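You operate a simulated robot arm through the tools that you are given. There is no shell and no other tool. Be economical: measure what you need, move in short steps, check, and stop when the job is done.

The job below is to be done with a simulated robot arm. You get a single attempt, and the scene is never put back.

JOB
Swap the grey cap on the drain for the orange cap.
Fine: grey cap in the waste tin, grit brushed off the drain's blue panel before the new cap goes on tight, brush back. Set down upright: purple brush. What is to be rubbed or washed off counts as gone when no trace of it is left.

It is judged by the outcome, as a careful person would: the job done as asked, and still so three seconds after it is handed in. It fails if anything else is knocked over, pushed out of place, dropped, spilled or broken. Lids that push on must go on centred and level and be pressed home; caps that screw on are set level and turned clockwise until they are tight.

ROBOT AND FRAMES
A 5-joint arm with a two-finger parallel gripper, fixed in place. Base frame: the origin is at the foot of the arm, x ahead of it, y to its left, z up; the work surface is at about z = 0. Units: m, rad, N and s.
With the tool pointing down near the work surface it reaches from about 0.26 to 0.6 m from the base axis. Its first joint turns from -1.152 to 1.152 rad. The tool tilts only in the upright plane through the base axis and itself; it spins freely about its own axis. Payload 1.57 kg.
The tool frame sits at the grasp point between the pads (the TCP): z along the fingers, y along the line on which they close. The tips reach 0.03 m beyond it. The gripper opens to 0.08 m. The fingers are 0.017 m wide and 0.012 m thick; the gripper's body (0.04 by 0.082 m) begins 0.08 m behind the TCP.
Orientation is that of the tool frame in the base frame, as a unit quaternion [x, y, z, w]. With the fingers straight down and closing along the base's y, the tool's x points along the base's -x, its y along +y and its z along -z.

CONTROLS
- The arm moves only by the tool drive_tool. Its argument "plan" is a list of rows, each a list of 3 entries, a list of its own where there are three numbers: the shift along the tool's x, y, z in mm, then the turn, a rotation vector about the tool's x, y, z in rad, then the closure in counts, from 0 (fully open) to 255 (shut). In form: [[[dx, dy, dz], [wx, wy, wz], grip], ...]. A call has 1 to 8 rows; each row is the pose to reach, as a shift and turn from the pose commanded when the call began, along the tool's axes at that moment. A row lasts 0.2 s, in which the tool goes at most 0.05 m and 0.15 rad; a call with a longer step from one row to the next is refused whole, and so is a gripper value outside its range. Where a pose cannot be reached the arm comes as near as it can. A force on the tool above 40 N (or 10 N above the force at the start of the call, whichever is more), or a blocked arm, ends the call early, and 0.2 s more pass. Each finger travels about 0.153 m/s and halts on what it meets, pressing with about 35 N; the grip force reading is that of the motor and also rises with nothing between the fingers. The clock runs only during rows and for 0.2 s after the last one: add rows that repeat a pose to give the fingers time. It gives the time, the measured TCP pose, the force on the tool (base axes), the opening and the grip force at its end, in the units of the frame above (readings bear some noise), with the torque about the TCP (base axes, N m) and any sound that the robot's microphone picked up.
- Cameras (640 x 400 px; columns grow to the right, rows downward): "scene" is fixed at [0.0343, 0.3864, 0.5322]; the picture's right is [-0.82, -0.58, 0.00], its down [-0.28, 0.39, -0.88] and it looks along [0.51, -0.71, -0.48] (base axes); focal length 322 px, centre (320, 200). "wrist" rides on the gripper at [0.072, -0.007, -0.122] in the tool frame; the picture's right is [0.09, 1.00, 0.00], its down [-0.84, 0.08, -0.54] and it looks along [-0.54, 0.05, 0.84] (tool axes); focal length 238 px, centre (320, 200).
- grab_frame(camera): a new picture of that camera. No time passes.
- pixel_to_xyz(camera, pixels): for up to 12 pixels [column, row] of the newest picture of that camera ("zoom" is the newest enlarged one), the place [x, y, z] in the base frame of the surface seen there, good to about 0.003 m. No time passes.
- close_up(camera, box): a new picture of the part [left, top, right, bottom] of that camera's present view, enlarged. No time passes.
- hand_in(): hands the job in; it is judged then, once.

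Go step by step. Measure first, check grasps and placings, and put right what went wrong. The budget is 80 turns and 46 pictures, counting those below and the enlarged ones. Unless the task says otherwise, let go and move clear before handing in, and close with one line.

The tools are called after "Emit:" by a JSON object that holds its "op" and its "data". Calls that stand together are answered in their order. drive_tool: Moves the arm, as the interface text tells. Its arguments: {"type":"object","properties":{"plan":{"type":"array"}},"required":["plan"]} The other tools are called the same way: grab_frame (camera) takes a picture; pixel_to_xyz (camera, pixels) gives the place of the surface under pixels of a picture; close_up (camera, box) takes an enlarged picture of a part of a camera's view; hand_in () hands the job in.

At the start:

```text
clock: 0.0
position: [0.3658, -0.1219, 0.3073]
ee_rot: [-0.001, 1.0, 0.0, 0.0]
force: [-0.2, 0.0, 0.3]
wrist_torque: [-0.03, 0.01, 0.0]
grip_width: 0.08
grasp_force: 0.1
```

scene: 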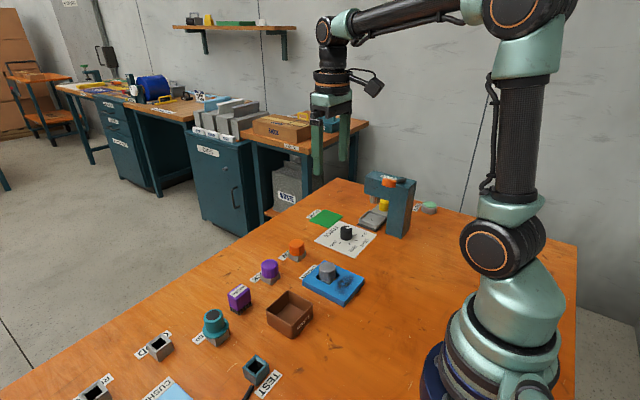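
wrist: 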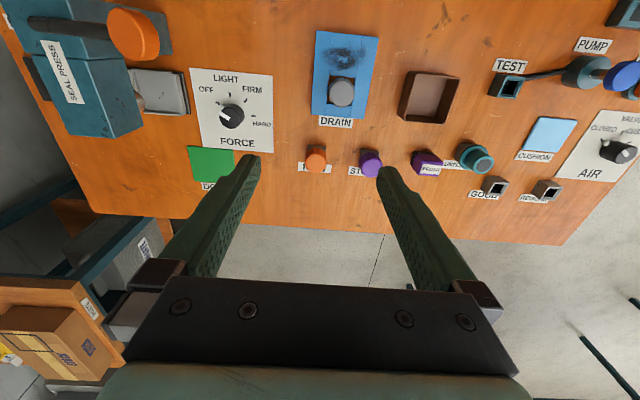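

The drain (blue panel) carries the grey cap at wrist (341,92), with dark grit at (347,55); an orange cap is at (316,157), and purple objects are at (370,163) and (427,163). I'll look closer at these before moving.

Emit:
{"op": "close_up", "data": {"camera": "wrist", "box": [280, 20, 480, 185]}}

Emit:
{"op": "close_up", "data": {"camera": "scene", "box": [190, 220, 390, 350]}}

Emit:
{"op": "pixel_to_xyz", "data": {"camera": "wrist", "pixels": [[341, 92], [347, 52], [316, 153], [370, 158], [425, 158], [428, 95], [320, 40], [374, 40], [368, 118], [315, 114], [400, 72], [455, 75]]}}

```text
2.42 times, centred on (380, 102) of wrist
```

zoom: 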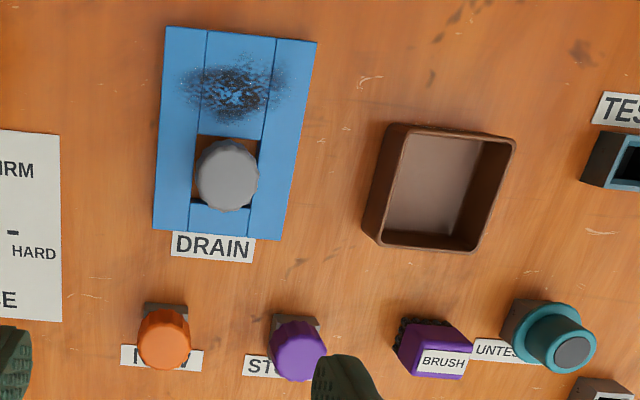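

```text
3.08 times, centred on (290, 285) of scene
```

zoom: 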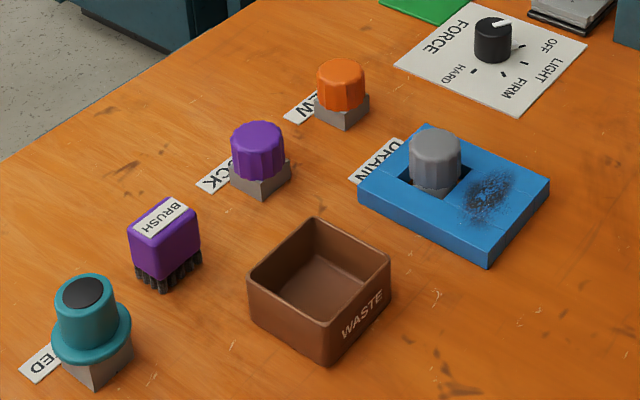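

```text
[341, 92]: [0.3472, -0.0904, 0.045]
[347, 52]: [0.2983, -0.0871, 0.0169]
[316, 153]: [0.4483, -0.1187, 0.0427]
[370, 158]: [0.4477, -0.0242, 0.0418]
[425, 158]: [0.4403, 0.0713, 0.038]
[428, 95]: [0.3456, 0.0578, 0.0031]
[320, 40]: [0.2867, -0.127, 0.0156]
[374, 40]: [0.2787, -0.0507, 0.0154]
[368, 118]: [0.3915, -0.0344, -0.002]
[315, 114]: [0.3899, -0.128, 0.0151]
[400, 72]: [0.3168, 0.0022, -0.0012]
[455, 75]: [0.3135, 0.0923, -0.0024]
```

The grey cap is near (0.347,-0.090), top about z 0.045, and the grit lies on the near panel slats at z 0.016. I'll go above the cap for a closer look.

Emit:
{"op": "drive_tool", "data": {"plan": [[[5, 8, 40], [0, 0, 0], 0], [[10, 16, 80], [0, 0, 0], 0], [[15, 26, 120], [0, 0, 0], 0], [[19, 32, 157], [0, 0, 0], 0], [[19, 32, 157], [0, 0, 0], 0]]}}

Emit:
{"op": "grab_frame", "data": {"camera": "wrist"}}

```text
clock: 1.2
position: [0.3485, -0.0877, 0.1504]
ee_rot: [0.0, 1.0, 0.0, 0.0]
force: [-0.1, -0.7, 0.0]
wrist_torque: [-0.01, -0.03, 0.0]
grip_width: 0.0799
grasp_force: 0.1
```

```text
41 pictures are left
```

wrist: 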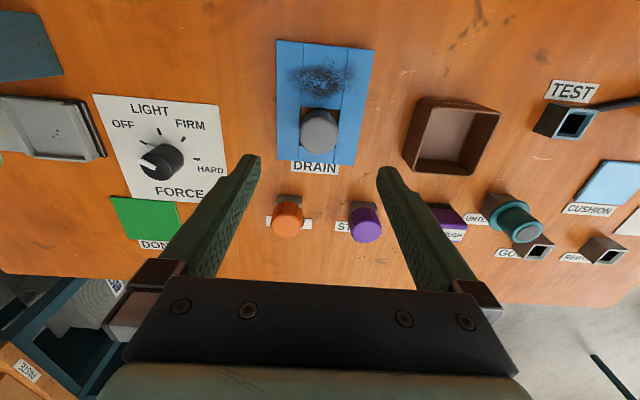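

Emit:
{"op": "close_up", "data": {"camera": "wrist", "box": [250, 30, 410, 180]}}

Emit:
{"op": "close_up", "data": {"camera": "wrist", "box": [250, 180, 490, 260]}}

Emit:
{"op": "pixel_to_xyz", "data": {"camera": "wrist", "pixels": [[319, 112], [319, 145], [302, 130], [336, 130], [319, 130], [287, 206], [274, 218], [301, 218], [287, 230], [365, 210], [445, 208], [460, 216]]}}

Emit:
{"op": "pixel_to_xyz", "data": {"camera": "wrist", "pixels": [[280, 44], [370, 52], [353, 162], [281, 156], [293, 77], [353, 80], [320, 65], [320, 97], [410, 103], [497, 115], [478, 170], [405, 160]]}}

```text
2.67 times, centred on (330, 105) of wrist
```

zoom: 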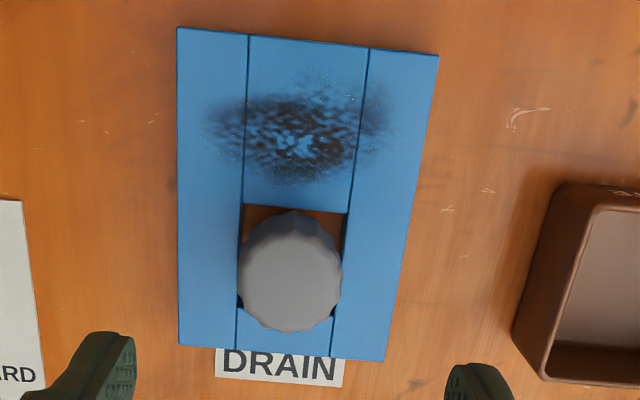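

```text
2.67 times, centred on (370, 220) of wrist
```

zoom: 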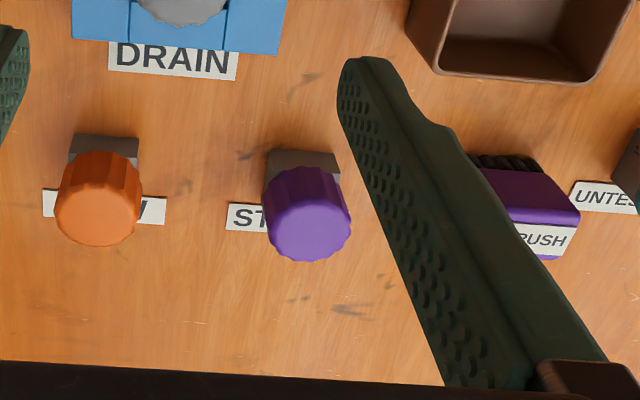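

```text
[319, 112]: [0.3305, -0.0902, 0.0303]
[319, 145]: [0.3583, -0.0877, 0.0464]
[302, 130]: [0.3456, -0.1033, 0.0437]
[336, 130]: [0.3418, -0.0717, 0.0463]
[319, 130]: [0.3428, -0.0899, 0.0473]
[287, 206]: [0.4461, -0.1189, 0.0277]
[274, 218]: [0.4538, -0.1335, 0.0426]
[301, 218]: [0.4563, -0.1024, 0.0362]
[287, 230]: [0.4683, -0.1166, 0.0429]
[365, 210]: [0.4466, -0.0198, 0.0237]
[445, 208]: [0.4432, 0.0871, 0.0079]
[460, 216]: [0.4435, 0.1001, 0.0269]
```

```text
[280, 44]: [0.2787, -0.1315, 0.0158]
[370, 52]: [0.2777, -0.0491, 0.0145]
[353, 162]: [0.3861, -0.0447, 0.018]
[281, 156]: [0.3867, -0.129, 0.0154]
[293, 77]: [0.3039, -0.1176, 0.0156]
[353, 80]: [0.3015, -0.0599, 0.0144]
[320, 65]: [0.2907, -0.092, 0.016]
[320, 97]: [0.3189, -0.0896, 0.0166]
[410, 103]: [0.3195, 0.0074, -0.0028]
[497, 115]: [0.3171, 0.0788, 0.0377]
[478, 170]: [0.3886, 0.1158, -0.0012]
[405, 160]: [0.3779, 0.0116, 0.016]
```

The cap is about 0.034 wide, centred near (0.3475,-0.089) with its top at 0.046, and the panel slats are at 0.016. I'll descend with the tips at about z 0.023 and close on it.

Emit:
{"op": "drive_tool", "data": {"plan": [[[0, 0, 35], [0, 0, 0], 0], [[0, 0, 70], [0, 0, 0], 0], [[0, 0, 97], [0, 0, 0], 0], [[0, 0, 97], [0, 0, 0], 0], [[0, 0, 97], [0, 0, 0], 200], [[0, 0, 97], [0, 0, 0], 255], [[0, 0, 97], [0, 0, 0], 255]]}}

Emit:
{"op": "close_up", "data": {"camera": "scene", "box": [250, 200, 410, 310]}}

```text
clock: 2.8
position: [0.3479, -0.0904, 0.0538]
ee_rot: [0.001, 1.0, 0.0, 0.001]
force: [0.2, -20.8, -11.4]
wrist_torque: [-0.71, 0.01, -0.07]
grip_width: 0.0362
grasp_force: 35.3
```

```text
3.64 times, centred on (330, 255) of scene
```

zoom: 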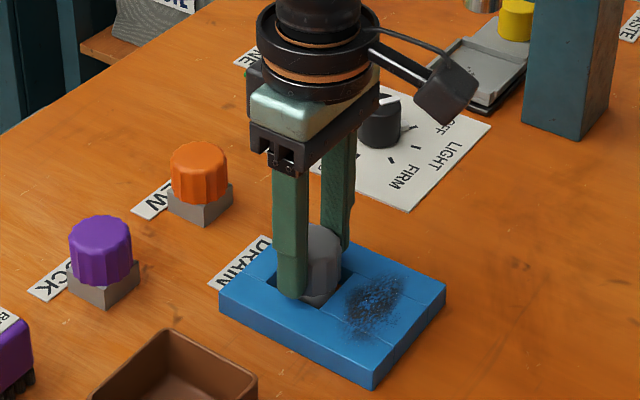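

The cap is gripped at 0.036 width, but a side force of -20.8 N says it sits slightly towards -y. I'll ease the tool that way.

Emit:
{"op": "drive_tool", "data": {"plan": [[[0, -1, 0], [0, 0, 0], 255], [[0, -1.5, 0], [0, 0, 0], 255]]}}

```text
clock: 3.4
position: [0.3449, -0.0893, 0.0539]
ee_rot: [-0.002, 1.0, 0.0, -0.001]
force: [2.8, 6.4, 5.2]
wrist_torque: [0.2, -0.12, 0.01]
grip_width: 0.0367
grasp_force: 35.1
```

The side force is nearly gone, so the cap is centred. Now I turn it counter-clockwise as seen from above, which is negative about tool z.

Emit:
{"op": "drive_tool", "data": {"plan": [[[0, 0, 0], [0, 0, -0.14], 255], [[0, 0, 0], [0, 0, -0.28], 255], [[0, 0, 0], [0, 0, -0.42], 255], [[0, 0, 0], [0, 0, -0.56], 255], [[0, 0, 0], [0, 0, -0.7], 255]]}}

Emit:
{"op": "close_up", "data": {"camera": "scene", "box": [250, 200, 410, 310]}}

```text
clock: 4.6
position: [0.3482, -0.0923, 0.0517]
ee_rot: [-0.343, 0.939, -0.001, 0.003]
force: [8.5, -13.9, 1.8]
wrist_torque: [-0.2, 0.37, -0.03]
grip_width: 0.037
grasp_force: 34.8
```

```text
3.64 times, centred on (330, 255) of scene
```

zoom: 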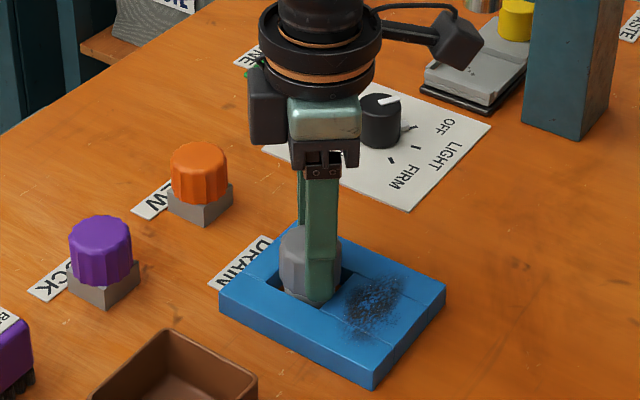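

The tool turned 0.7 rad and the cap went with it at low torque. I'll keep unscrewing, shifting 0.8 mm to ease the side force.

Emit:
{"op": "drive_tool", "data": {"plan": [[[0, -0.8, 0], [0, 0, -0.14], 255], [[0, -0.8, 0], [0, 0, -0.28], 255], [[0, -0.8, 0], [0, 0, -0.42], 255], [[0, -0.8, 0], [0, 0, -0.56], 255], [[0, -0.8, 0], [0, 0, -0.7], 255], [[0, -0.8, 0], [0, 0, -0.84], 255], [[0, -0.8, 0], [0, 0, -0.98], 255], [[0, -0.8, 0], [0, 0, -1.12], 255]]}}

```text
clock: 6.4
position: [0.3481, -0.092, 0.0532]
ee_rot: [0.79, -0.613, 0.003, 0.0]
force: [15.4, -1.6, 0.1]
wrist_torque: [-0.11, -0.52, -0.4]
grip_width: 0.0364
grasp_force: 34.8
```

Torque about z is now -0.4, so the thread resists a little; the tool has turned 1.8 rad. I continue, shifted 0.8 mm.

Emit:
{"op": "drive_tool", "data": {"plan": [[[0, -0.8, 0], [0, 0, -0.14], 255], [[0, -0.8, 0], [0, 0, -0.28], 255], [[0, -0.8, 0], [0, 0, -0.42], 255], [[0, -0.8, 0], [0, 0, -0.56], 255], [[0, -0.8, 0], [0, 0, -0.7], 255], [[0, -0.8, 0], [0, 0, -0.84], 255], [[0, -0.8, 0], [0, 0, -0.98], 255], [[0, -0.8, 0], [0, 0, -1.12], 255]]}}

Emit:
{"op": "close_up", "data": {"camera": "scene", "box": [250, 200, 410, 310]}}

```text
clock: 8.0
position: [0.3452, -0.0873, 0.052]
ee_rot: [0.981, -0.194, -0.005, 0.0]
force: [-4.6, -4.0, 1.8]
wrist_torque: [-0.03, -0.19, -0.04]
grip_width: 0.0363
grasp_force: 34.3
out of reach, approached as far as the arm can: row 7, 8
stopped in row 8: the force on the tool passed its limit at 78 N (the readings are from after the stop); the commanded pose is now the measured one
```

```text
3.64 times, centred on (330, 255) of scene
```

zoom: 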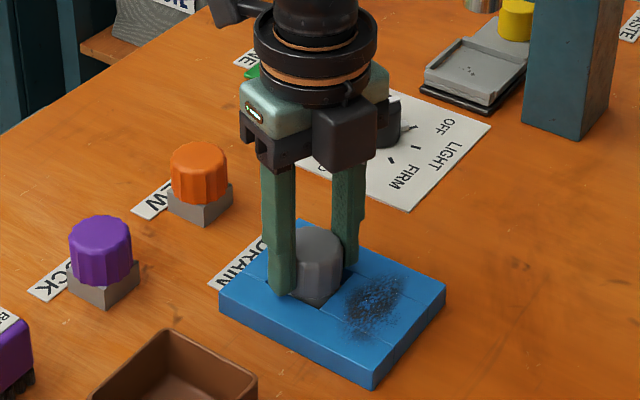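

The wrist joint is at its limit (about 2.75 rad) and the cap is still held. I'll test by lifting gently whether it is free.

Emit:
{"op": "drive_tool", "data": {"plan": [[[0, 0, -1], [0, 0, 0], 255], [[0, 0, -3], [0, 0, 0], 255]]}}

```text
clock: 8.6
position: [0.3455, -0.0874, 0.0531]
ee_rot: [0.981, -0.193, -0.006, 0.0]
force: [4.0, -8.3, -28.2]
wrist_torque: [0.01, -0.08, -0.05]
grip_width: 0.0358
grasp_force: 35.5
```

A pull of -28 N shows the thread still holds. I'll go back down, release, rewind the wrist and regrip.

Emit:
{"op": "drive_tool", "data": {"plan": [[[0, 0, 3], [0, 0, 0], 255], [[0, 0, 3], [0, 0, 0], 0], [[0, 0, 3], [0, 0, 0], 0], [[0, 0, 3], [0, 0, 0.14], 0], [[0, 0, 3], [0, 0, 0.28], 0], [[0, 0, 3], [0, 0, 0.42], 0], [[0, 0, 3], [0, 0, 0.56], 0], [[0, 0, 3], [0, 0, 0.7], 0]]}}

Emit:
{"op": "drive_tool", "data": {"plan": [[[0, 0, 0], [0, 0, 0.149], 0], [[0, 0, 0], [0, 0, 0.298], 0], [[0, 0, 0], [0, 0, 0.447], 0], [[0, 0, 0], [0, 0, 0.596], 0], [[0, 0, 0], [0, 0, 0.745], 0], [[0, 0, 0], [0, 0, 0.894], 0], [[0, 0, 0], [0, 0, 1.043], 0], [[0, 0, 0], [0, 0, 1.192], 0]]}}

Emit:
{"op": "drive_tool", "data": {"plan": [[[0, 0, 0], [0, 0, 0.149], 0], [[0, 0, 0], [0, 0, 0.298], 0], [[0, 0, 0], [0, 0, 0.447], 0], [[0, 0, 0], [0, 0, 0.596], 0], [[0, 0, 0], [0, 0, 0.745], 0], [[0, 0, 0], [0, 0, 0.894], 0], [[0, 0, 0], [0, 0, 1.043], 0], [[0, 0, 0], [0, 0, 1.192], 0]]}}

```text
clock: 10.4
position: [0.3461, -0.0871, 0.0527]
ee_rot: [0.855, -0.519, -0.004, 0.001]
force: [-0.8, -0.2, 0.4]
wrist_torque: [0.02, -0.01, 0.04]
grip_width: 0.0801
grasp_force: 0.0
```

```text
clock: 12.2
position: [0.3454, -0.0881, 0.0515]
ee_rot: [-0.417, 0.909, 0.002, -0.002]
force: [-0.8, 0.0, -0.3]
wrist_torque: [-0.02, -0.02, -0.01]
grip_width: 0.0802
grasp_force: 0.0
```

```text
clock: 14.0
position: [0.3466, -0.088, 0.0527]
ee_rot: [0.165, 0.986, 0.001, -0.004]
force: [-0.3, -0.2, 1.4]
wrist_torque: [0.0, 0.0, 0.01]
grip_width: 0.0799
grasp_force: 0.1
```

I'm rewound to θ≈-0.33. I'll recentre towards the earlier cap centre of about (0.3478,-0.091), then grip again.

Emit:
{"op": "drive_tool", "data": {"plan": [[[-2.4, -2.4, 0], [0, 0, 0], 0], [[-2.4, -2.4, 0], [0, 0, 0], 150], [[-2.4, -2.4, 0], [0, 0, 0], 255], [[-2.4, -2.4, 0], [0, 0, 0], 255]]}}

```text
clock: 15.0
position: [0.3474, -0.0882, 0.052]
ee_rot: [0.162, 0.987, 0.001, -0.005]
force: [5.0, 36.6, 4.0]
wrist_torque: [0.91, -0.13, 0.06]
grip_width: 0.0362
grasp_force: 35.5
```

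The side force is now +36 N, so my correction overshot. I'll move back 2 mm along the closing line and turn.

Emit:
{"op": "drive_tool", "data": {"plan": [[[0, 2, 0], [0, 0, 0], 255], [[0, 2, 0], [0, 0, 0], 255], [[0, 2, 0], [0, 0, -0.14], 255], [[0, 2, 0], [0, 0, -0.28], 255], [[0, 2, 0], [0, 0, -0.42], 255], [[0, 2, 0], [0, 0, -0.56], 255], [[0, 2, 0], [0, 0, -0.7], 255]]}}

```text
clock: 16.6
position: [0.3491, -0.0873, 0.0516]
ee_rot: [-0.184, 0.983, 0.001, -0.003]
force: [-1.2, -9.2, 0.1]
wrist_torque: [-0.77, 0.02, -0.53]
grip_width: 0.0371
grasp_force: 34.8
```

The side force is small, and the thread torque is -0.53. I continue turning.

Emit:
{"op": "drive_tool", "data": {"plan": [[[0, -0.4, 0], [0, 0, -0.149], 255], [[0, -0.4, 0], [0, 0, -0.298], 255], [[0, -0.4, 0], [0, 0, -0.447], 255], [[0, -0.4, 0], [0, 0, -0.596], 255], [[0, -0.4, 0], [0, 0, -0.745], 255], [[0, -0.4, 0], [0, 0, -0.894], 255], [[0, -0.4, 0], [0, 0, -1.043], 255], [[0, -0.4, 0], [0, 0, -1.192], 255]]}}

Emit:
{"op": "close_up", "data": {"camera": "scene", "box": [250, 200, 410, 310]}}

```text
clock: 18.4
position: [0.3484, -0.0876, 0.0517]
ee_rot: [-0.705, 0.709, 0.005, -0.002]
force: [5.1, 2.1, 0.3]
wrist_torque: [-0.1, -0.34, -0.63]
grip_width: 0.0357
grasp_force: 34.7
```

```text
3.64 times, centred on (330, 255) of scene
```

zoom: 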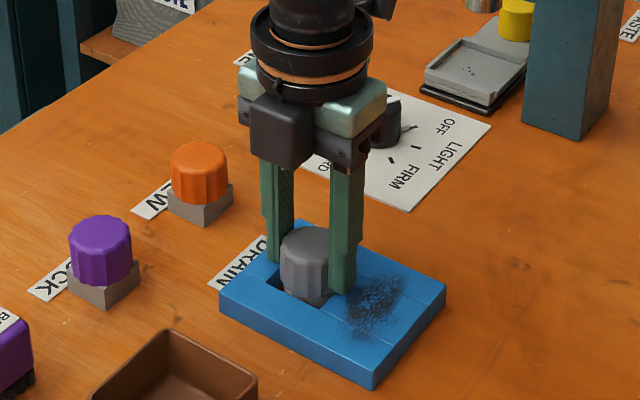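

Torque has climbed to -0.63, so I need to know whether the cap turns or slips. I'll take a tight picture, turn 0.3 rad, and compare the flutes.

Emit:
{"op": "close_up", "data": {"camera": "scene", "box": [305, 250, 355, 285]}}

Emit:
{"op": "drive_tool", "data": {"plan": [[[0, 0, 0], [0, 0, -0.07], 255], [[0, 0, 0], [0, 0, -0.14], 255], [[0, 0, 0], [0, 0, -0.2], 255]]}}

Emit:
{"op": "close_up", "data": {"camera": "scene", "box": [305, 250, 355, 285]}}

```text
11.43 times, centred on (330, 268) of scene
```

zoom: 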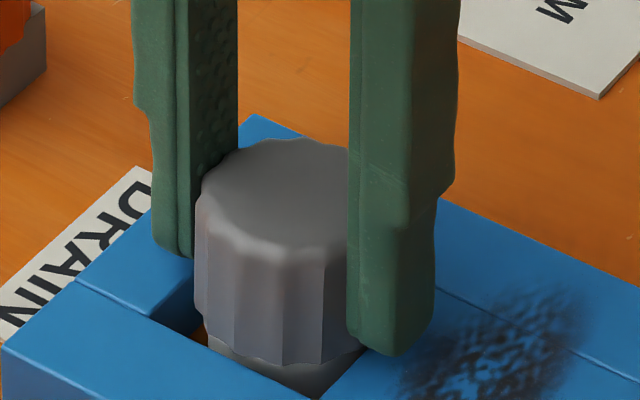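

```text
clock: 19.2
position: [0.3479, -0.0898, 0.0516]
ee_rot: [0.772, -0.635, -0.004, 0.002]
force: [0.4, 1.1, 2.9]
wrist_torque: [0.06, -0.37, -0.25]
grip_width: 0.0362
grasp_force: 35.0
```

```text
11.43 times, centred on (330, 268) of scene
```

zoom: 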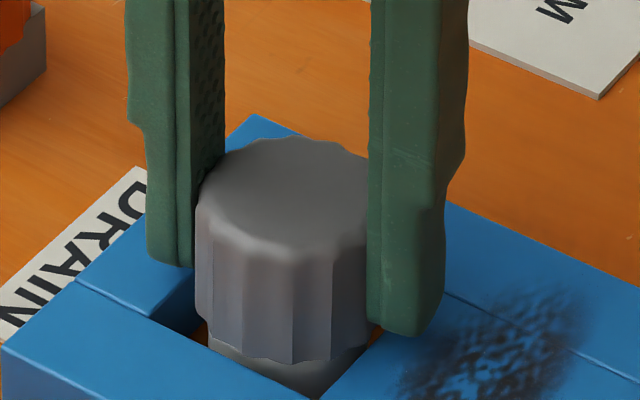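

The flutes moved right by about 10 px, so the cap is turning counter-clockwise. I carry on to just below the wrist limit.

Emit:
{"op": "drive_tool", "data": {"plan": [[[0, 0, 0], [0, 0, -0.149], 255], [[0, 0, 0], [0, 0, -0.298], 255], [[0, 0, 0], [0, 0, -0.447], 255], [[0, 0, 0], [0, 0, -0.596], 255], [[0, 0, 0], [0, 0, -0.745], 255], [[0, 0, 0], [0, 0, -0.82], 255]]}}

Emit:
{"op": "drive_tool", "data": {"plan": [[[0, 0, -1], [0, 0, 0], 255], [[0, 0, -2], [0, 0, 0], 255]]}}

Emit:
{"op": "close_up", "data": {"camera": "scene", "box": [305, 250, 355, 285]}}

```text
clock: 20.6
position: [0.3483, -0.0883, 0.0508]
ee_rot: [0.961, -0.276, -0.005, 0.001]
force: [-1.0, -0.2, 3.4]
wrist_torque: [0.45, -0.63, -0.34]
grip_width: 0.0363
grasp_force: 35.1
```

```text
clock: 21.2
position: [0.3492, -0.0893, 0.0539]
ee_rot: [0.961, -0.276, -0.005, 0.0]
force: [3.2, 0.9, -0.8]
wrist_torque: [0.03, -0.1, 0.0]
grip_width: 0.0362
grasp_force: 34.7
```

```text
11.43 times, centred on (330, 268) of scene
```

zoom: 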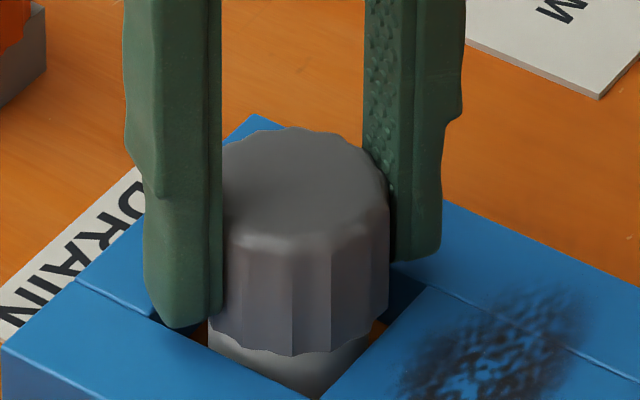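

The cap lifts 2 mm with no resistance, so it is free. I'll lift it and begin unwinding the wrist.

Emit:
{"op": "drive_tool", "data": {"plan": [[[0, 0, -15], [0, 0, 0], 255], [[0, 0, -40], [0, 0, 0], 255], [[0, 0, -70], [0, 0, 0.14], 255], [[0, 0, -100], [0, 0, 0.28], 255], [[0, 0, -120], [0, 0, 0.42], 255], [[0, 0, -120], [0, 0, 0.56], 255], [[0, 0, -120], [0, 0, 0.7], 255], [[0, 0, -120], [0, 0, 0.84], 255]]}}

Emit:
{"op": "drive_tool", "data": {"plan": [[[0, 0, 0], [0, 0, 0.149], 255], [[0, 0, 0], [0, 0, 0.298], 255], [[0, 0, 0], [0, 0, 0.447], 255], [[0, 0, 0], [0, 0, 0.596], 255], [[0, 0, 0], [0, 0, 0.745], 255], [[0, 0, 0], [0, 0, 0.894], 255], [[0, 0, 0], [0, 0, 1.043], 255], [[0, 0, 0], [0, 0, 1.192], 255]]}}

Emit:
{"op": "drive_tool", "data": {"plan": [[[0, 0, 0], [0, 0, 0.14], 255], [[0, 0, 0], [0, 0, 0.28], 255], [[0, 0, 0], [0, 0, 0.42], 255], [[0, 0, 0], [0, 0, 0.55], 255]]}}

Emit:
{"op": "grab_frame", "data": {"camera": "wrist"}}

```text
clock: 23.0
position: [0.349, -0.0909, 0.1725]
ee_rot: [0.764, -0.645, -0.004, 0.001]
force: [0.1, 0.5, -0.4]
wrist_torque: [0.01, 0.02, -0.02]
grip_width: 0.0364
grasp_force: 35.0
```

```text
clock: 24.8
position: [0.3484, -0.0896, 0.1737]
ee_rot: [-0.27, 0.963, 0.003, -0.005]
force: [0.2, 0.0, 0.2]
wrist_torque: [-0.01, -0.01, -0.02]
grip_width: 0.0364
grasp_force: 35.3
```

```text
clock: 25.8
position: [0.3492, -0.0893, 0.1743]
ee_rot: [0.002, 1.0, 0.0, -0.005]
force: [-0.4, 0.3, -0.6]
wrist_torque: [0.0, -0.01, 0.02]
grip_width: 0.0362
grasp_force: 34.9
```

```text
31 pictures are left
```

wrist: 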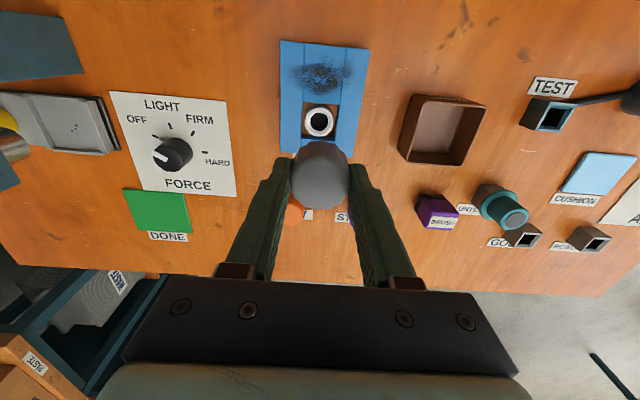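

The cap is in the gripper and the bare drain neck shows at (319,121). I'll measure the tin, the neck and the brush.

Emit:
{"op": "close_up", "data": {"camera": "wrist", "box": [290, 80, 530, 240]}}

Emit:
{"op": "pixel_to_xyz", "data": {"camera": "wrist", "pixels": [[417, 96], [484, 104], [467, 164], [401, 155], [445, 100], [435, 160], [408, 128], [476, 135], [442, 140], [319, 110], [305, 121], [333, 121]]}}

Emit:
{"op": "pixel_to_xyz", "data": {"camera": "wrist", "pixels": [[319, 133], [426, 197], [418, 212], [427, 229], [456, 229], [456, 215], [459, 207], [442, 222], [430, 214], [445, 200]]}}

```text
2.50 times, centred on (410, 160) of wrist
```

zoom: 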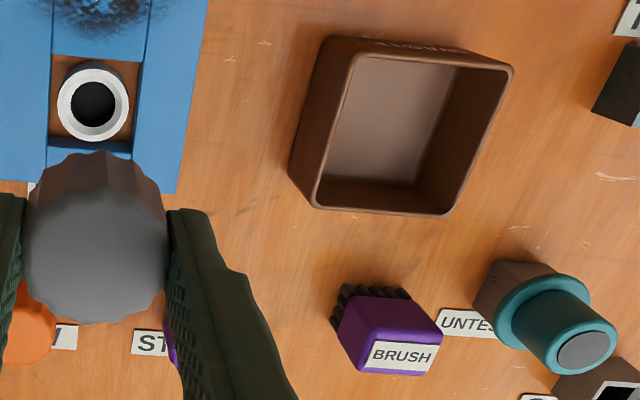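

```text
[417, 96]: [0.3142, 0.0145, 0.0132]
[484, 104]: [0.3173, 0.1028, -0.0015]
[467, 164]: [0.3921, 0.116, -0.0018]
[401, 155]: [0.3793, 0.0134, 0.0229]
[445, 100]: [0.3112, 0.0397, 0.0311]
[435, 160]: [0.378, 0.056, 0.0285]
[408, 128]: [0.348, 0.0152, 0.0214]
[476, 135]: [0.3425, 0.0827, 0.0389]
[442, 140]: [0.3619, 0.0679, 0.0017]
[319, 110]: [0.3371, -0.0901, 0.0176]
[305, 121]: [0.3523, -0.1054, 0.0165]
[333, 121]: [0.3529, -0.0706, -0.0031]
```

```text
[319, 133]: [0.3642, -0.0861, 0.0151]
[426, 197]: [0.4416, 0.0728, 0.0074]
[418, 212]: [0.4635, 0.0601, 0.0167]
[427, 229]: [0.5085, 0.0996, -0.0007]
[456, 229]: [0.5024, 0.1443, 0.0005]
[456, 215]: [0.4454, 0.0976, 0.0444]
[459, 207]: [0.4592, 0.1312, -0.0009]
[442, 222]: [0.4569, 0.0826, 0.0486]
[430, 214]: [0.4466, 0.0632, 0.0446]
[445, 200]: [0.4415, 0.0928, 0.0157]
```

The tin is centred near (0.345,0.047), with a rim at 0.039 and an inside width of about 0.064. I'll move over it with the fingers turned diagonally, then lower.

Emit:
{"op": "drive_tool", "data": {"plan": [[[1, 35, 0], [0, 0, 0.14], 255], [[2, 75, 0], [0, 0, 0.28], 255], [[3, 110, 0], [0, 0, 0.42], 255], [[4, 136.5, 0], [0, 0, 0.56], 255], [[4, 136.5, 0], [0, 0, 0.7], 255], [[4, 136.5, 0], [0, 0, 0.785], 255], [[4, 136.5, 40], [0, 0, 0.785], 255], [[4, 136.5, 70], [0, 0, 0.785], 255]]}}

Emit:
{"op": "close_up", "data": {"camera": "wrist", "box": [200, 40, 440, 240]}}

Emit:
{"op": "close_up", "data": {"camera": "scene", "box": [220, 230, 360, 350]}}

```text
clock: 27.6
position: [0.3417, 0.0473, 0.1032]
ee_rot: [0.383, 0.924, -0.003, -0.005]
force: [-0.3, -0.8, -1.2]
wrist_torque: [0.03, 0.01, 0.04]
grip_width: 0.0359
grasp_force: 35.2
```

```text
2.00 times, centred on (320, 140) of wrist
```

zoom: 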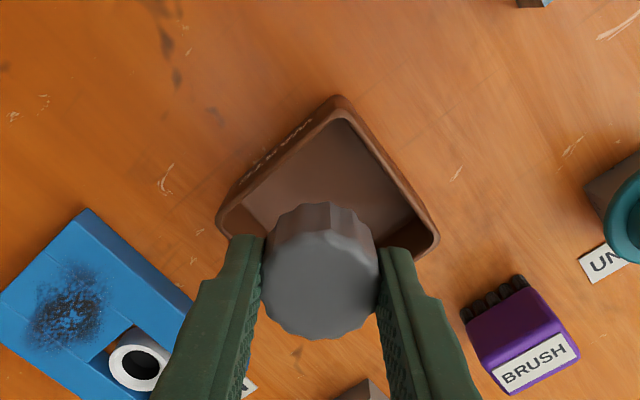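

```text
3.33 times, centred on (290, 290) of scene
```

zoom: 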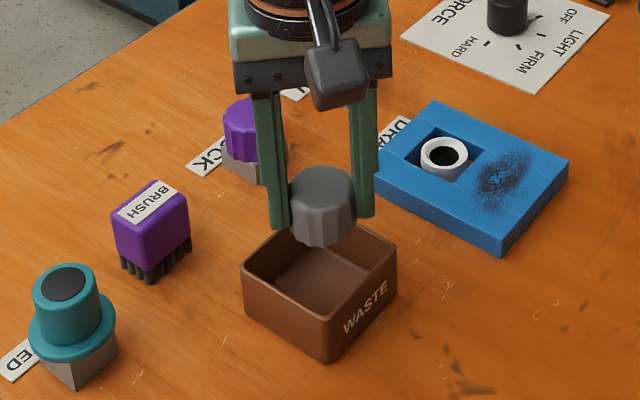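

The cap is over the tin with the fingers along the diagonal. I'll lower 55 mm and open a little.

Emit:
{"op": "drive_tool", "data": {"plan": [[[0, 0, 20], [0, 0, 0], 255], [[0, 0, 40], [0, 0, 0], 255], [[0, 0, 57], [0, 0, 0], 255], [[0, 0, 57], [0, 0, 0], 255]]}}

```text
clock: 28.6
position: [0.3449, 0.0464, 0.0481]
ee_rot: [0.383, 0.924, -0.002, -0.004]
force: [-6.9, -0.9, 26.9]
wrist_torque: [-0.01, 0.28, -0.01]
grip_width: 0.0364
grasp_force: 34.8
```

The upward force is 27 N, so something is touching. I'll look before opening.

Emit:
{"op": "close_up", "data": {"camera": "scene", "box": [240, 260, 340, 345]}}

Emit:
{"op": "close_up", "data": {"camera": "wrist", "box": [200, 40, 440, 240]}}

```text
4.71 times, centred on (290, 302) of scene
```

zoom: 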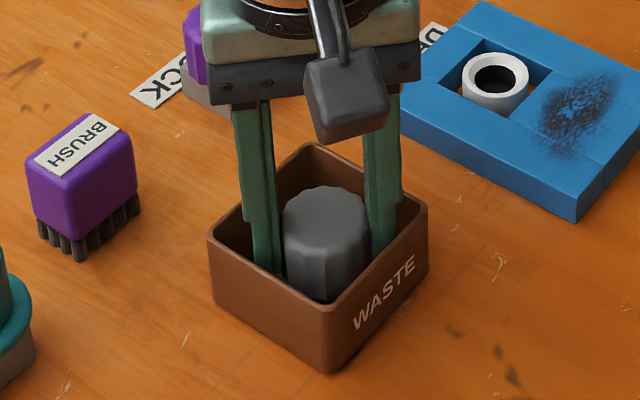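

```text
2.00 times, centred on (320, 140) of wrist
```

zoom: 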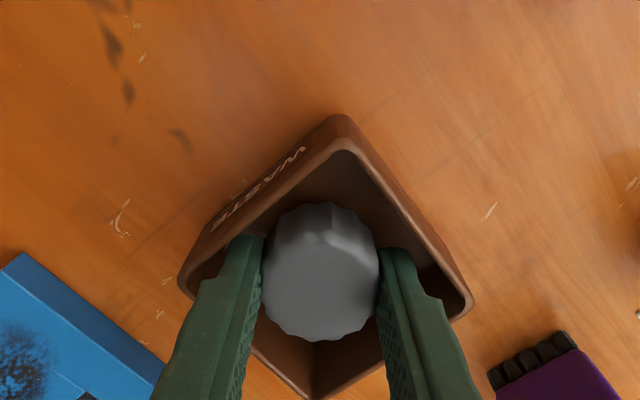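

The cap is inside the tin and evidently resting on its floor. I'll ease up 1 mm, open slightly, and withdraw.

Emit:
{"op": "drive_tool", "data": {"plan": [[[0, 0, -1.5], [0, 0, 0], 255], [[0, 0, -1.5], [0, 0, 0], 115], [[0, 0, -1.5], [0, 0, 0], 115], [[0, 0, -10], [0, 0, 0], 115], [[0, 0, -30], [0, 0, 0], 115], [[0, 0, -65], [0, 0, 0], 115], [[0, 0, -105], [0, 0, 0], 60], [[0, 0, -145], [0, 0, 0], 60]]}}

Emit:
{"op": "close_up", "data": {"camera": "scene", "box": [190, 250, 350, 350]}}

```text
clock: 30.4
position: [0.3443, 0.0471, 0.1941]
ee_rot: [0.383, 0.924, -0.002, -0.004]
force: [0.1, -0.7, -0.7]
wrist_torque: [0.0, 0.0, 0.01]
grip_width: 0.0612
grasp_force: 0.1
```

```text
4.00 times, centred on (270, 300) of scene
```

zoom: 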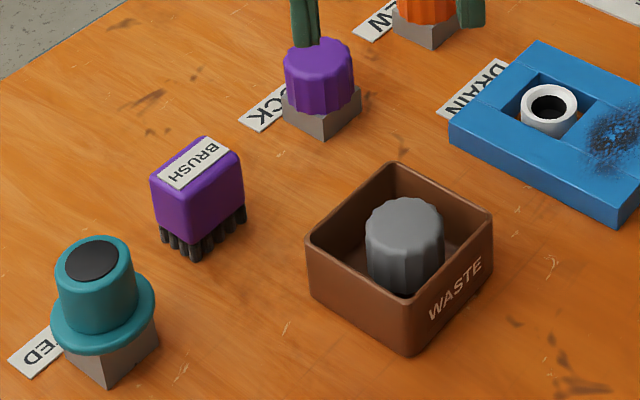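

The grey cap is in the tin. Next I go above the brush with the fingers squared again.

Emit:
{"op": "drive_tool", "data": {"plan": [[[-7, 17, 0], [0, 0, -0.14], 0], [[-14, 34, 0], [0, 0, -0.28], 0], [[-20, 50, 0], [0, 0, -0.42], 0], [[-26, 66, 0], [0, 0, -0.56], 0], [[-30, 76, 20], [0, 0, -0.7], 0], [[-30, 76, 40], [0, 0, -0.785], 0], [[-30, 76, 40], [0, 0, -0.785], 0]]}}

Emit:
{"op": "close_up", "data": {"camera": "wrist", "box": [240, 60, 400, 220]}}

```text
clock: 32.0
position: [0.421, 0.0823, 0.1514]
ee_rot: [-0.001, 1.0, -0.001, -0.004]
force: [-0.2, 0.3, -0.3]
wrist_torque: [0.0, -0.04, 0.01]
grip_width: 0.0801
grasp_force: 0.0
```

```text
2.50 times, centred on (320, 140) of wrist
```

zoom: 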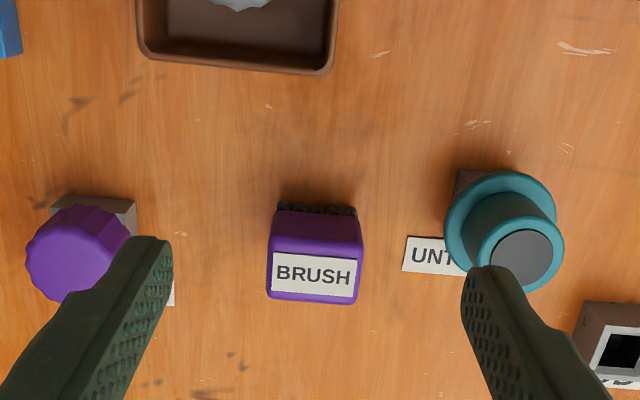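

The brush is nearly square to the tool, 0.03 to 0.035 wide in y. I'll measure its edges and its neighbours.

Emit:
{"op": "pixel_to_xyz", "data": {"camera": "zoom", "pixels": [[275, 243], [359, 247], [354, 299], [270, 294], [315, 270], [277, 220], [360, 223], [285, 207], [350, 211], [315, 300], [445, 225], [130, 250]]}}

```text
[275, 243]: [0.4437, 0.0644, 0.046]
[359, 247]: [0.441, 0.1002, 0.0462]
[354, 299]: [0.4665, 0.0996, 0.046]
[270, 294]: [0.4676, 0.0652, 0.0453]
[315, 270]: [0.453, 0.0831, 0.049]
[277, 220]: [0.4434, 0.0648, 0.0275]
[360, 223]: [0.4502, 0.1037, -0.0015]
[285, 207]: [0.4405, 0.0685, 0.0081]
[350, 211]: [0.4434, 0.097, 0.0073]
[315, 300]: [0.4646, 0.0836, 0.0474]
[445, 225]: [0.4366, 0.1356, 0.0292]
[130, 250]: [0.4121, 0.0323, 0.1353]
```

The brush centre is (0.454,0.0825), the top is at 0.047 and it is about 0.037 wide. The teal part's edge at y≈0.135 is close, so I'll open only to about 0.058 and come down over it.

Emit:
{"op": "drive_tool", "data": {"plan": [[[-17, 1, 0], [0, -0.008, -0.04], 70], [[-33.5, 1.5, 0], [0, -0.008, -0.04], 70], [[-33.5, 1.5, 30], [0, -0.008, -0.04], 70], [[-33.5, 1.5, 50], [0, -0.008, -0.04], 70], [[-33.5, 1.5, 50], [0, -0.008, -0.04], 70]]}}

Emit:
{"op": "grab_frame", "data": {"camera": "wrist"}}

```text
clock: 33.2
position: [0.4537, 0.0813, 0.1019]
ee_rot: [-0.02, 1.0, 0.0, -0.001]
force: [-0.9, -0.1, -0.2]
wrist_torque: [0.0, 0.02, 0.01]
grip_width: 0.0579
grasp_force: 0.1
```

```text
23 pictures are left
```

wrist: 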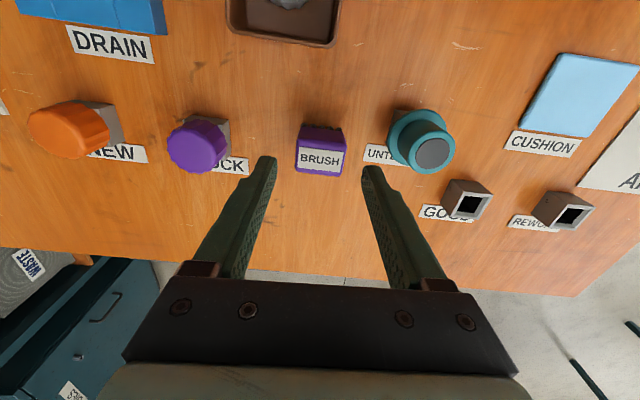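

The brush is centred between the fingers. I'll lower to z≈0.05 and close.

Emit:
{"op": "drive_tool", "data": {"plan": [[[0, 0.5, 25], [0, 0, 0], 70], [[0, 0.5, 52], [0, 0, 0], 70], [[0, 0.5, 52], [0, 0, 0], 70], [[0, 0.5, 52], [0, 0, 0], 160], [[0, 0.5, 52], [0, 0, 0], 255], [[0, 0.5, 52], [0, 0, 0], 255]]}}

```text
clock: 34.6
position: [0.4527, 0.0809, 0.0478]
ee_rot: [-0.019, 1.0, 0.001, 0.0]
force: [-0.7, 0.3, -0.8]
wrist_torque: [-0.04, 0.02, 0.0]
grip_width: 0.0387
grasp_force: 35.0
```

The brush is gripped at 0.0387 with almost no side force. I'll lift it and carry it over the grit.

Emit:
{"op": "drive_tool", "data": {"plan": [[[0, 0, -30], [0, 0, 0], 255], [[0, 0, -75], [0, 0, 0], 255], [[32, -33, -75], [0, 0, 0], 255], [[64, -66, -75], [0, 0, 0], 255], [[96, -99, -75], [0, 0, 0], 255], [[128, -132, -75], [0, 0, 0], 255], [[160, -165, -75], [0, 0, 0], 255], [[160, -165, -75], [0, 0, 0], 255]]}}

Emit:
{"op": "grab_frame", "data": {"camera": "wrist"}}

Emit:
{"op": "close_up", "data": {"camera": "scene", "box": [270, 220, 410, 310]}}

```text
clock: 36.4
position: [0.3009, -0.0903, 0.1246]
ee_rot: [-0.02, 1.0, 0.0, -0.001]
force: [-0.2, 0.2, -0.8]
wrist_torque: [-0.01, 0.03, 0.0]
grip_width: 0.0388
grasp_force: 35.0
```

```text
22 pictures are left
```

wrist: 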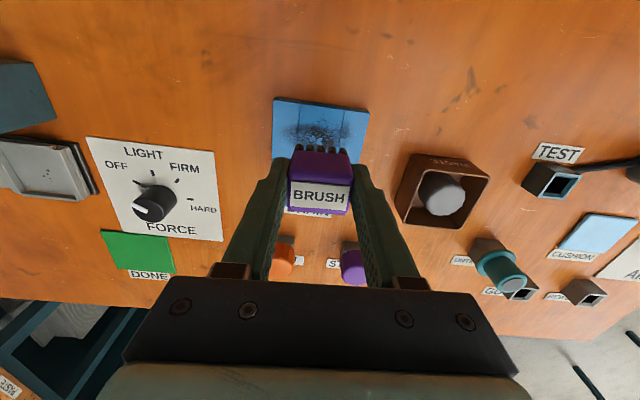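

```text
4.44 times, centred on (340, 265) of scene
```

zoom: 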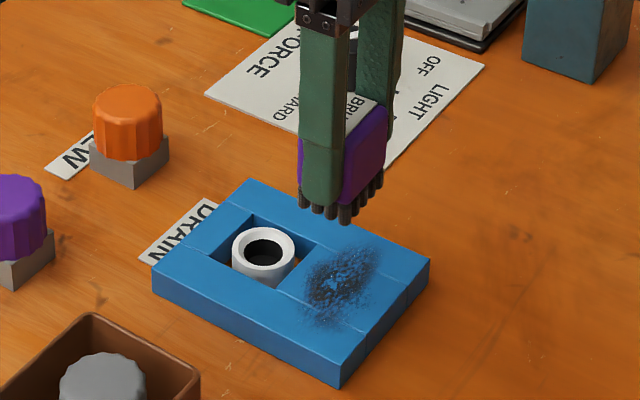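

Measuring the extent of the grit and the neck from this close-up.

Emit:
{"op": "pixel_to_xyz", "data": {"camera": "zoom", "pixels": [[340, 285], [375, 248], [303, 285], [315, 320], [380, 280], [340, 250], [298, 275], [263, 230], [238, 245], [290, 250], [263, 268], [345, 310]]}}

```text
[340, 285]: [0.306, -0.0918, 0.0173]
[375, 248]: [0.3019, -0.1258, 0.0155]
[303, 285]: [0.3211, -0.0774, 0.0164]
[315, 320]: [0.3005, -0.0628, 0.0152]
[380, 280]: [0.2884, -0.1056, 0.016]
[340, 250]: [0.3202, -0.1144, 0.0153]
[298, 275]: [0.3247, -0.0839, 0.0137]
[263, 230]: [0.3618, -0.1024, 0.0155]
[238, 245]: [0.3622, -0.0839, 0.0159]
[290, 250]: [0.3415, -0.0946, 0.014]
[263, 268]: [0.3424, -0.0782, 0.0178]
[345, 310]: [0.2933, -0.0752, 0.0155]
```

The grit spans x 0.286–0.323 and y -0.126..-0.06. I'll lower the brush at the -y side and feel for contact.

Emit:
{"op": "drive_tool", "data": {"plan": [[[-2, -32, 0], [0, 0, 0], 255], [[-2, -32, 30], [0, 0, 0], 255], [[-2, -32, 52], [0, 0, 0], 255], [[-2, -32, 57], [0, 0, 0], 255], [[-2, -32, 59], [0, 0, 0], 255], [[-2, -32, 60], [0, 0, 0], 255]]}}

```text
clock: 37.8
position: [0.3034, -0.1218, 0.0641]
ee_rot: [-0.021, 1.0, 0.0, -0.001]
force: [-8.6, 0.6, 26.7]
wrist_torque: [0.13, 0.19, 0.02]
grip_width: 0.0389
grasp_force: 35.2
```

Contact is firm at 27 N. I'll ease up 0.8 mm and stroke across in +y and back.

Emit:
{"op": "drive_tool", "data": {"plan": [[[0, 0, -0.8], [0, 0, 0], 255], [[0, 12, -0.8], [0, 0, 0], 255], [[0, 24, -0.8], [0, 0, 0], 255], [[0, 36, -0.8], [0, 0, 0], 255], [[0, 48, -0.8], [0, 0, 0], 255], [[0, 60, -0.8], [0, 0, 0], 255], [[0, 66, -0.8], [0, 0, 0], 255]]}}

Emit:
{"op": "close_up", "data": {"camera": "scene", "box": [270, 220, 410, 310]}}

```text
clock: 39.4
position: [0.3008, -0.0545, 0.0644]
ee_rot: [-0.021, 1.0, 0.0, 0.0]
force: [0.7, 0.3, -0.3]
wrist_torque: [-0.01, -0.02, -0.01]
grip_width: 0.039
grasp_force: 35.5
```

```text
4.44 times, centred on (340, 265) of scene
```

zoom: 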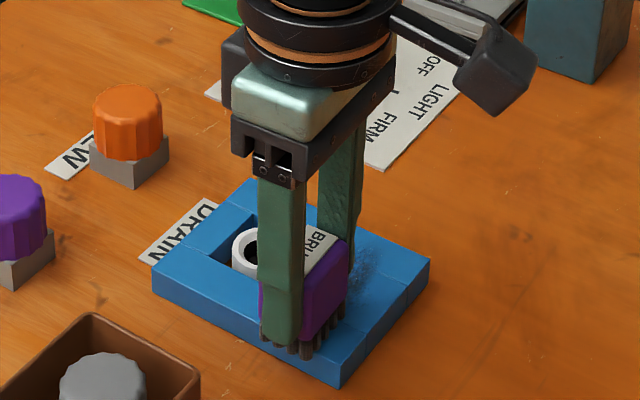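

The grit has faded, but contact was lost at the end of the stroke (0 N). I'll press 1 mm more and stroke back.

Emit:
{"op": "drive_tool", "data": {"plan": [[[0, 0, 0.9], [0, 0, 0], 255], [[0, -12, 0.9], [0, 0, 0], 255], [[0, -24, 0.9], [0, 0, 0], 255], [[0, -36, 0.9], [0, 0, 0], 255], [[0, -48, 0.9], [0, 0, 0], 255], [[0, -60, 0.9], [0, 0, 0], 255], [[0, -69, 0.9], [0, 0, 0], 255]]}}

Emit:
{"op": "drive_tool", "data": {"plan": [[[11, 0, 0], [0, 0, 0], 255], [[11, 12, 0], [0, 0, 0], 255], [[11, 24, 0], [0, 0, 0], 255], [[11, 36, 0], [0, 0, 0], 255], [[11, 48, 0], [0, 0, 0], 255], [[11, 60, 0], [0, 0, 0], 255], [[11, 72, 0], [0, 0, 0], 255]]}}

```text
clock: 41.0
position: [0.3037, -0.1246, 0.0644]
ee_rot: [-0.021, 1.0, 0.0, 0.0]
force: [-0.1, -0.2, -0.7]
wrist_torque: [-0.01, 0.01, 0.0]
grip_width: 0.0388
grasp_force: 35.0
```

```text
clock: 42.6
position: [0.2892, -0.0507, 0.0634]
ee_rot: [-0.02, 1.0, 0.0, 0.0]
force: [1.8, -7.2, 21.0]
wrist_torque: [-0.53, -0.13, 0.0]
grip_width: 0.0388
grasp_force: 34.7
```

The second lane pressed at 21 N. Now the lane nearest the neck, at x≈0.312, stroking -y and then +y.

Emit:
{"op": "drive_tool", "data": {"plan": [[[-10, 0, 0], [0, 0, 0], 255], [[-21, 0, 0], [0, 0, 0], 255], [[-21, -12, 0], [0, 0, 0], 255], [[-21, -24, 0], [0, 0, 0], 255], [[-21, -36, 0], [0, 0, 0], 255], [[-21, -48, 0], [0, 0, 0], 255], [[-21, -60, 0], [0, 0, 0], 255], [[-21, -72, 0], [0, 0, 0], 255]]}}

Emit:
{"op": "drive_tool", "data": {"plan": [[[0, 0, -10], [0, 0, 0], 255], [[0, 0, -50], [0, 0, 0], 255], [[0, -20, -90], [0, 0, 0], 255], [[0, -20, -90], [0, 0, 0], 255]]}}

Emit:
{"op": "close_up", "data": {"camera": "scene", "box": [270, 220, 410, 310]}}

```text
clock: 44.4
position: [0.3129, -0.1238, 0.0631]
ee_rot: [-0.019, 1.0, -0.001, -0.001]
force: [1.0, -1.5, -1.4]
wrist_torque: [0.0, -0.01, 0.02]
grip_width: 0.0389
grasp_force: 34.5
```

```text
clock: 45.4
position: [0.3131, -0.1444, 0.1536]
ee_rot: [-0.02, 1.0, 0.0, -0.001]
force: [0.3, 0.5, 0.0]
wrist_torque: [0.0, -0.03, 0.02]
grip_width: 0.0391
grasp_force: 34.8
```

```text
4.44 times, centred on (340, 265) of scene
```

zoom: 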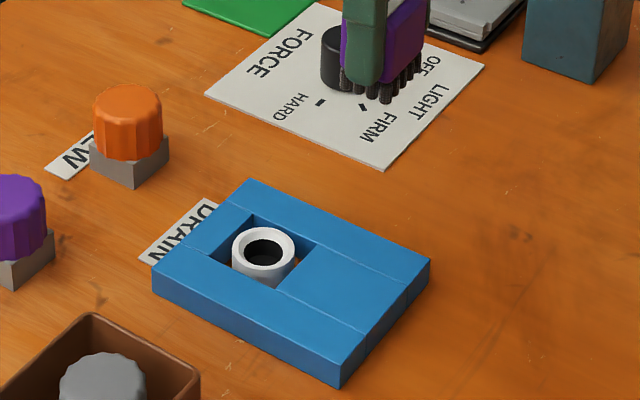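

The panel looks clean; I'll check it tightly before putting the brush back.

Emit:
{"op": "close_up", "data": {"camera": "scene", "box": [320, 255, 370, 300]}}

Emit:
{"op": "close_up", "data": {"camera": "scene", "box": [325, 205, 385, 250]}}

```text
8.89 times, centred on (345, 278) of scene
```

zoom: 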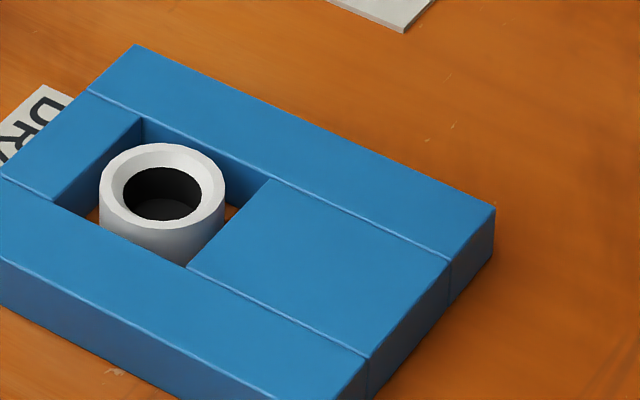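

```text
8.89 times, centred on (355, 228) of scene
```

zoom: 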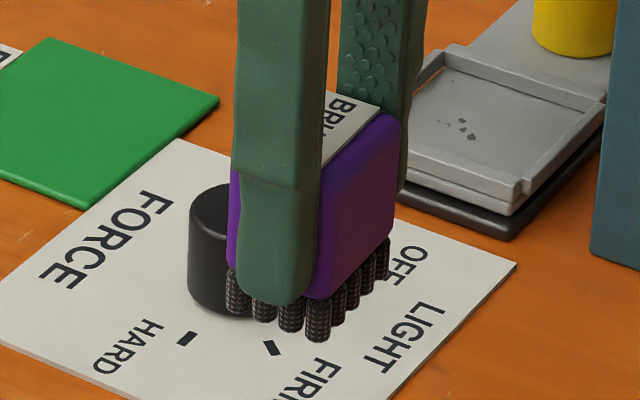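

The panel is clean with no trace left, and the brush hangs straight. I'll carry the brush back to its spot.

Emit:
{"op": "drive_tool", "data": {"plan": [[[-24, 36, 0], [0, 0, 0], 255], [[-49, 73, 0], [0, 0, 0], 255], [[-74, 110, 0], [0, 0, 0], 255], [[-99, 147, 0], [0, 0, 0], 255], [[-124, 184, 0], [0, 0, 0], 255], [[-148, 220, 0], [0, 0, 0], 255], [[-148, 220, 40], [0, 0, 0], 255], [[-148, 220, 80], [0, 0, 0], 255]]}}

Emit:
{"op": "drive_tool", "data": {"plan": [[[0, 0, 15], [0, 0, 0], 255], [[0, 0, 21], [0, 0, 0], 255], [[0, 0, 23], [0, 0, 0], 255], [[0, 0, 23], [0, 0, 0], 255]]}}

```text
clock: 47.2
position: [0.4546, 0.0827, 0.0748]
ee_rot: [-0.021, 1.0, 0.0, 0.0]
force: [0.9, 0.1, 0.2]
wrist_torque: [-0.01, 0.0, 0.02]
grip_width: 0.0388
grasp_force: 35.0
```

```text
clock: 48.2
position: [0.4547, 0.0828, 0.0517]
ee_rot: [-0.02, 1.0, 0.0, 0.0]
force: [-0.1, 0.0, 0.2]
wrist_torque: [0.01, 0.05, 0.04]
grip_width: 0.0388
grasp_force: 35.1
```

There is no contact yet. I'll go down the last 2 mm in small steps.

Emit:
{"op": "drive_tool", "data": {"plan": [[[0, 0, 1], [0, 0, 0], 255], [[0, 0, 1.6], [0, 0, 0], 255], [[0, 0, 1.6], [0, 0, 0], 255]]}}

```text
clock: 49.0
position: [0.4551, 0.0818, 0.0492]
ee_rot: [-0.02, 1.0, 0.001, -0.001]
force: [0.7, 0.9, -0.3]
wrist_torque: [0.03, -0.02, -0.02]
grip_width: 0.0387
grasp_force: 34.7
```

Emit:
{"op": "drive_tool", "data": {"plan": [[[0, 0, 0.5], [0, 0, 0], 255], [[0, 0, 0.9], [0, 0, 0], 255], [[0, 0, 0.9], [0, 0, 0], 255]]}}

```text
clock: 49.8
position: [0.4544, 0.0817, 0.0497]
ee_rot: [-0.02, 1.0, 0.0, 0.0]
force: [0.4, 0.1, -0.1]
wrist_torque: [-0.03, -0.01, -0.02]
grip_width: 0.0387
grasp_force: 35.2
```

Still no contact; the brush has probably slid up a bit in the grip. I'll go down 1 mm more.

Emit:
{"op": "drive_tool", "data": {"plan": [[[0, 0, 0.5], [0, 0, 0], 255], [[0, 0, 1], [0, 0, 0], 255], [[0, 0, 1], [0, 0, 0], 255]]}}

Emit:
{"op": "close_up", "data": {"camera": "scene", "box": [220, 275, 270, 325]}}

```text
clock: 50.6
position: [0.4526, 0.081, 0.0478]
ee_rot: [-0.021, 1.0, 0.0, 0.0]
force: [-0.2, 0.0, -0.6]
wrist_torque: [0.0, 0.02, 0.0]
grip_width: 0.039
grasp_force: 35.6
```

```text
8.00 times, centred on (245, 300) of scene
```

zoom: 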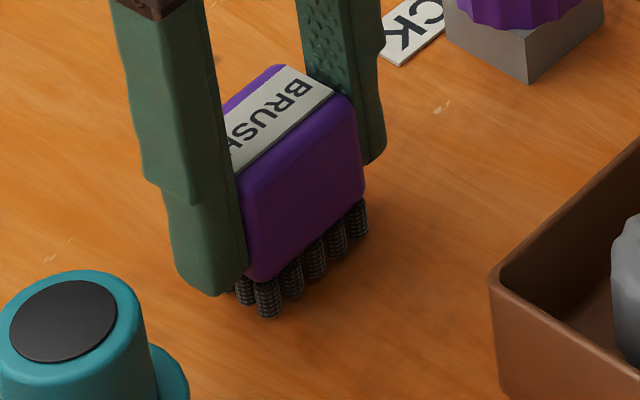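

It's still force-free and close to the table. Two more 0.7 mm steps.

Emit:
{"op": "drive_tool", "data": {"plan": [[[0, 0, 0.7], [0, 0, 0], 255], [[0, 0, 1.4], [0, 0, 0], 255], [[0, 0, 1.4], [0, 0, 0], 255]]}}

```text
clock: 51.4
position: [0.4525, 0.082, 0.0455]
ee_rot: [-0.02, 1.0, 0.0, 0.0]
force: [-0.6, 0.0, -0.7]
wrist_torque: [0.02, 0.0, -0.02]
grip_width: 0.0387
grasp_force: 35.1
```

Emit:
{"op": "drive_tool", "data": {"plan": [[[0, 0, 0.7], [0, 0, 0], 255], [[0, 0, 1.4], [0, 0, 0], 255], [[0, 0, 1.4], [0, 0, 0], 255]]}}

```text
clock: 52.2
position: [0.452, 0.0818, 0.0448]
ee_rot: [-0.021, 1.0, 0.0, 0.001]
force: [-4.5, -0.4, 13.7]
wrist_torque: [-0.02, 0.31, 0.01]
grip_width: 0.0392
grasp_force: 35.2
```

Contact now (14 N up), so the brush stands on the table. I'll open just enough, withdraw straight up, and check.

Emit:
{"op": "drive_tool", "data": {"plan": [[[0, 0, -0.5], [0, 0, 0], 255], [[0, 0, -0.5], [0, 0, 0], 75], [[0, 0, -0.5], [0, 0, 0], 75], [[0, 0, -30], [0, 0, 0], 75], [[0, 0, -75], [0, 0, 0], 75], [[0, 0, -110], [0, 0, 0], 75], [[0, 0, -110], [0, 0, 0], 75]]}}

Emit:
{"op": "close_up", "data": {"camera": "scene", "box": [190, 225, 390, 350]}}

```text
clock: 53.8
position: [0.4535, 0.0814, 0.155]
ee_rot: [-0.019, 1.0, 0.0, 0.001]
force: [-0.1, -0.8, 0.1]
wrist_torque: [-0.01, 0.01, -0.01]
grip_width: 0.0566
grasp_force: 0.0
```

```text
3.20 times, centred on (290, 288) of scene
```

zoom: 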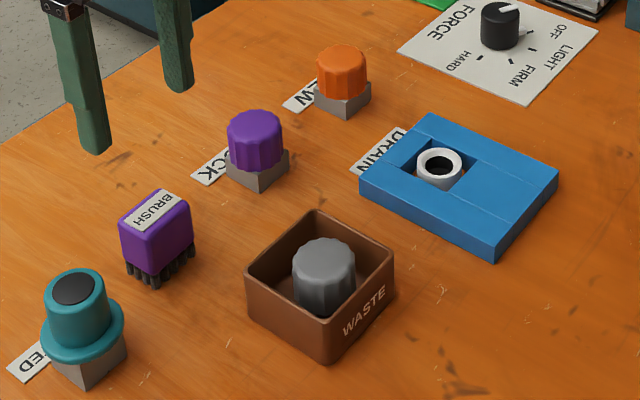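

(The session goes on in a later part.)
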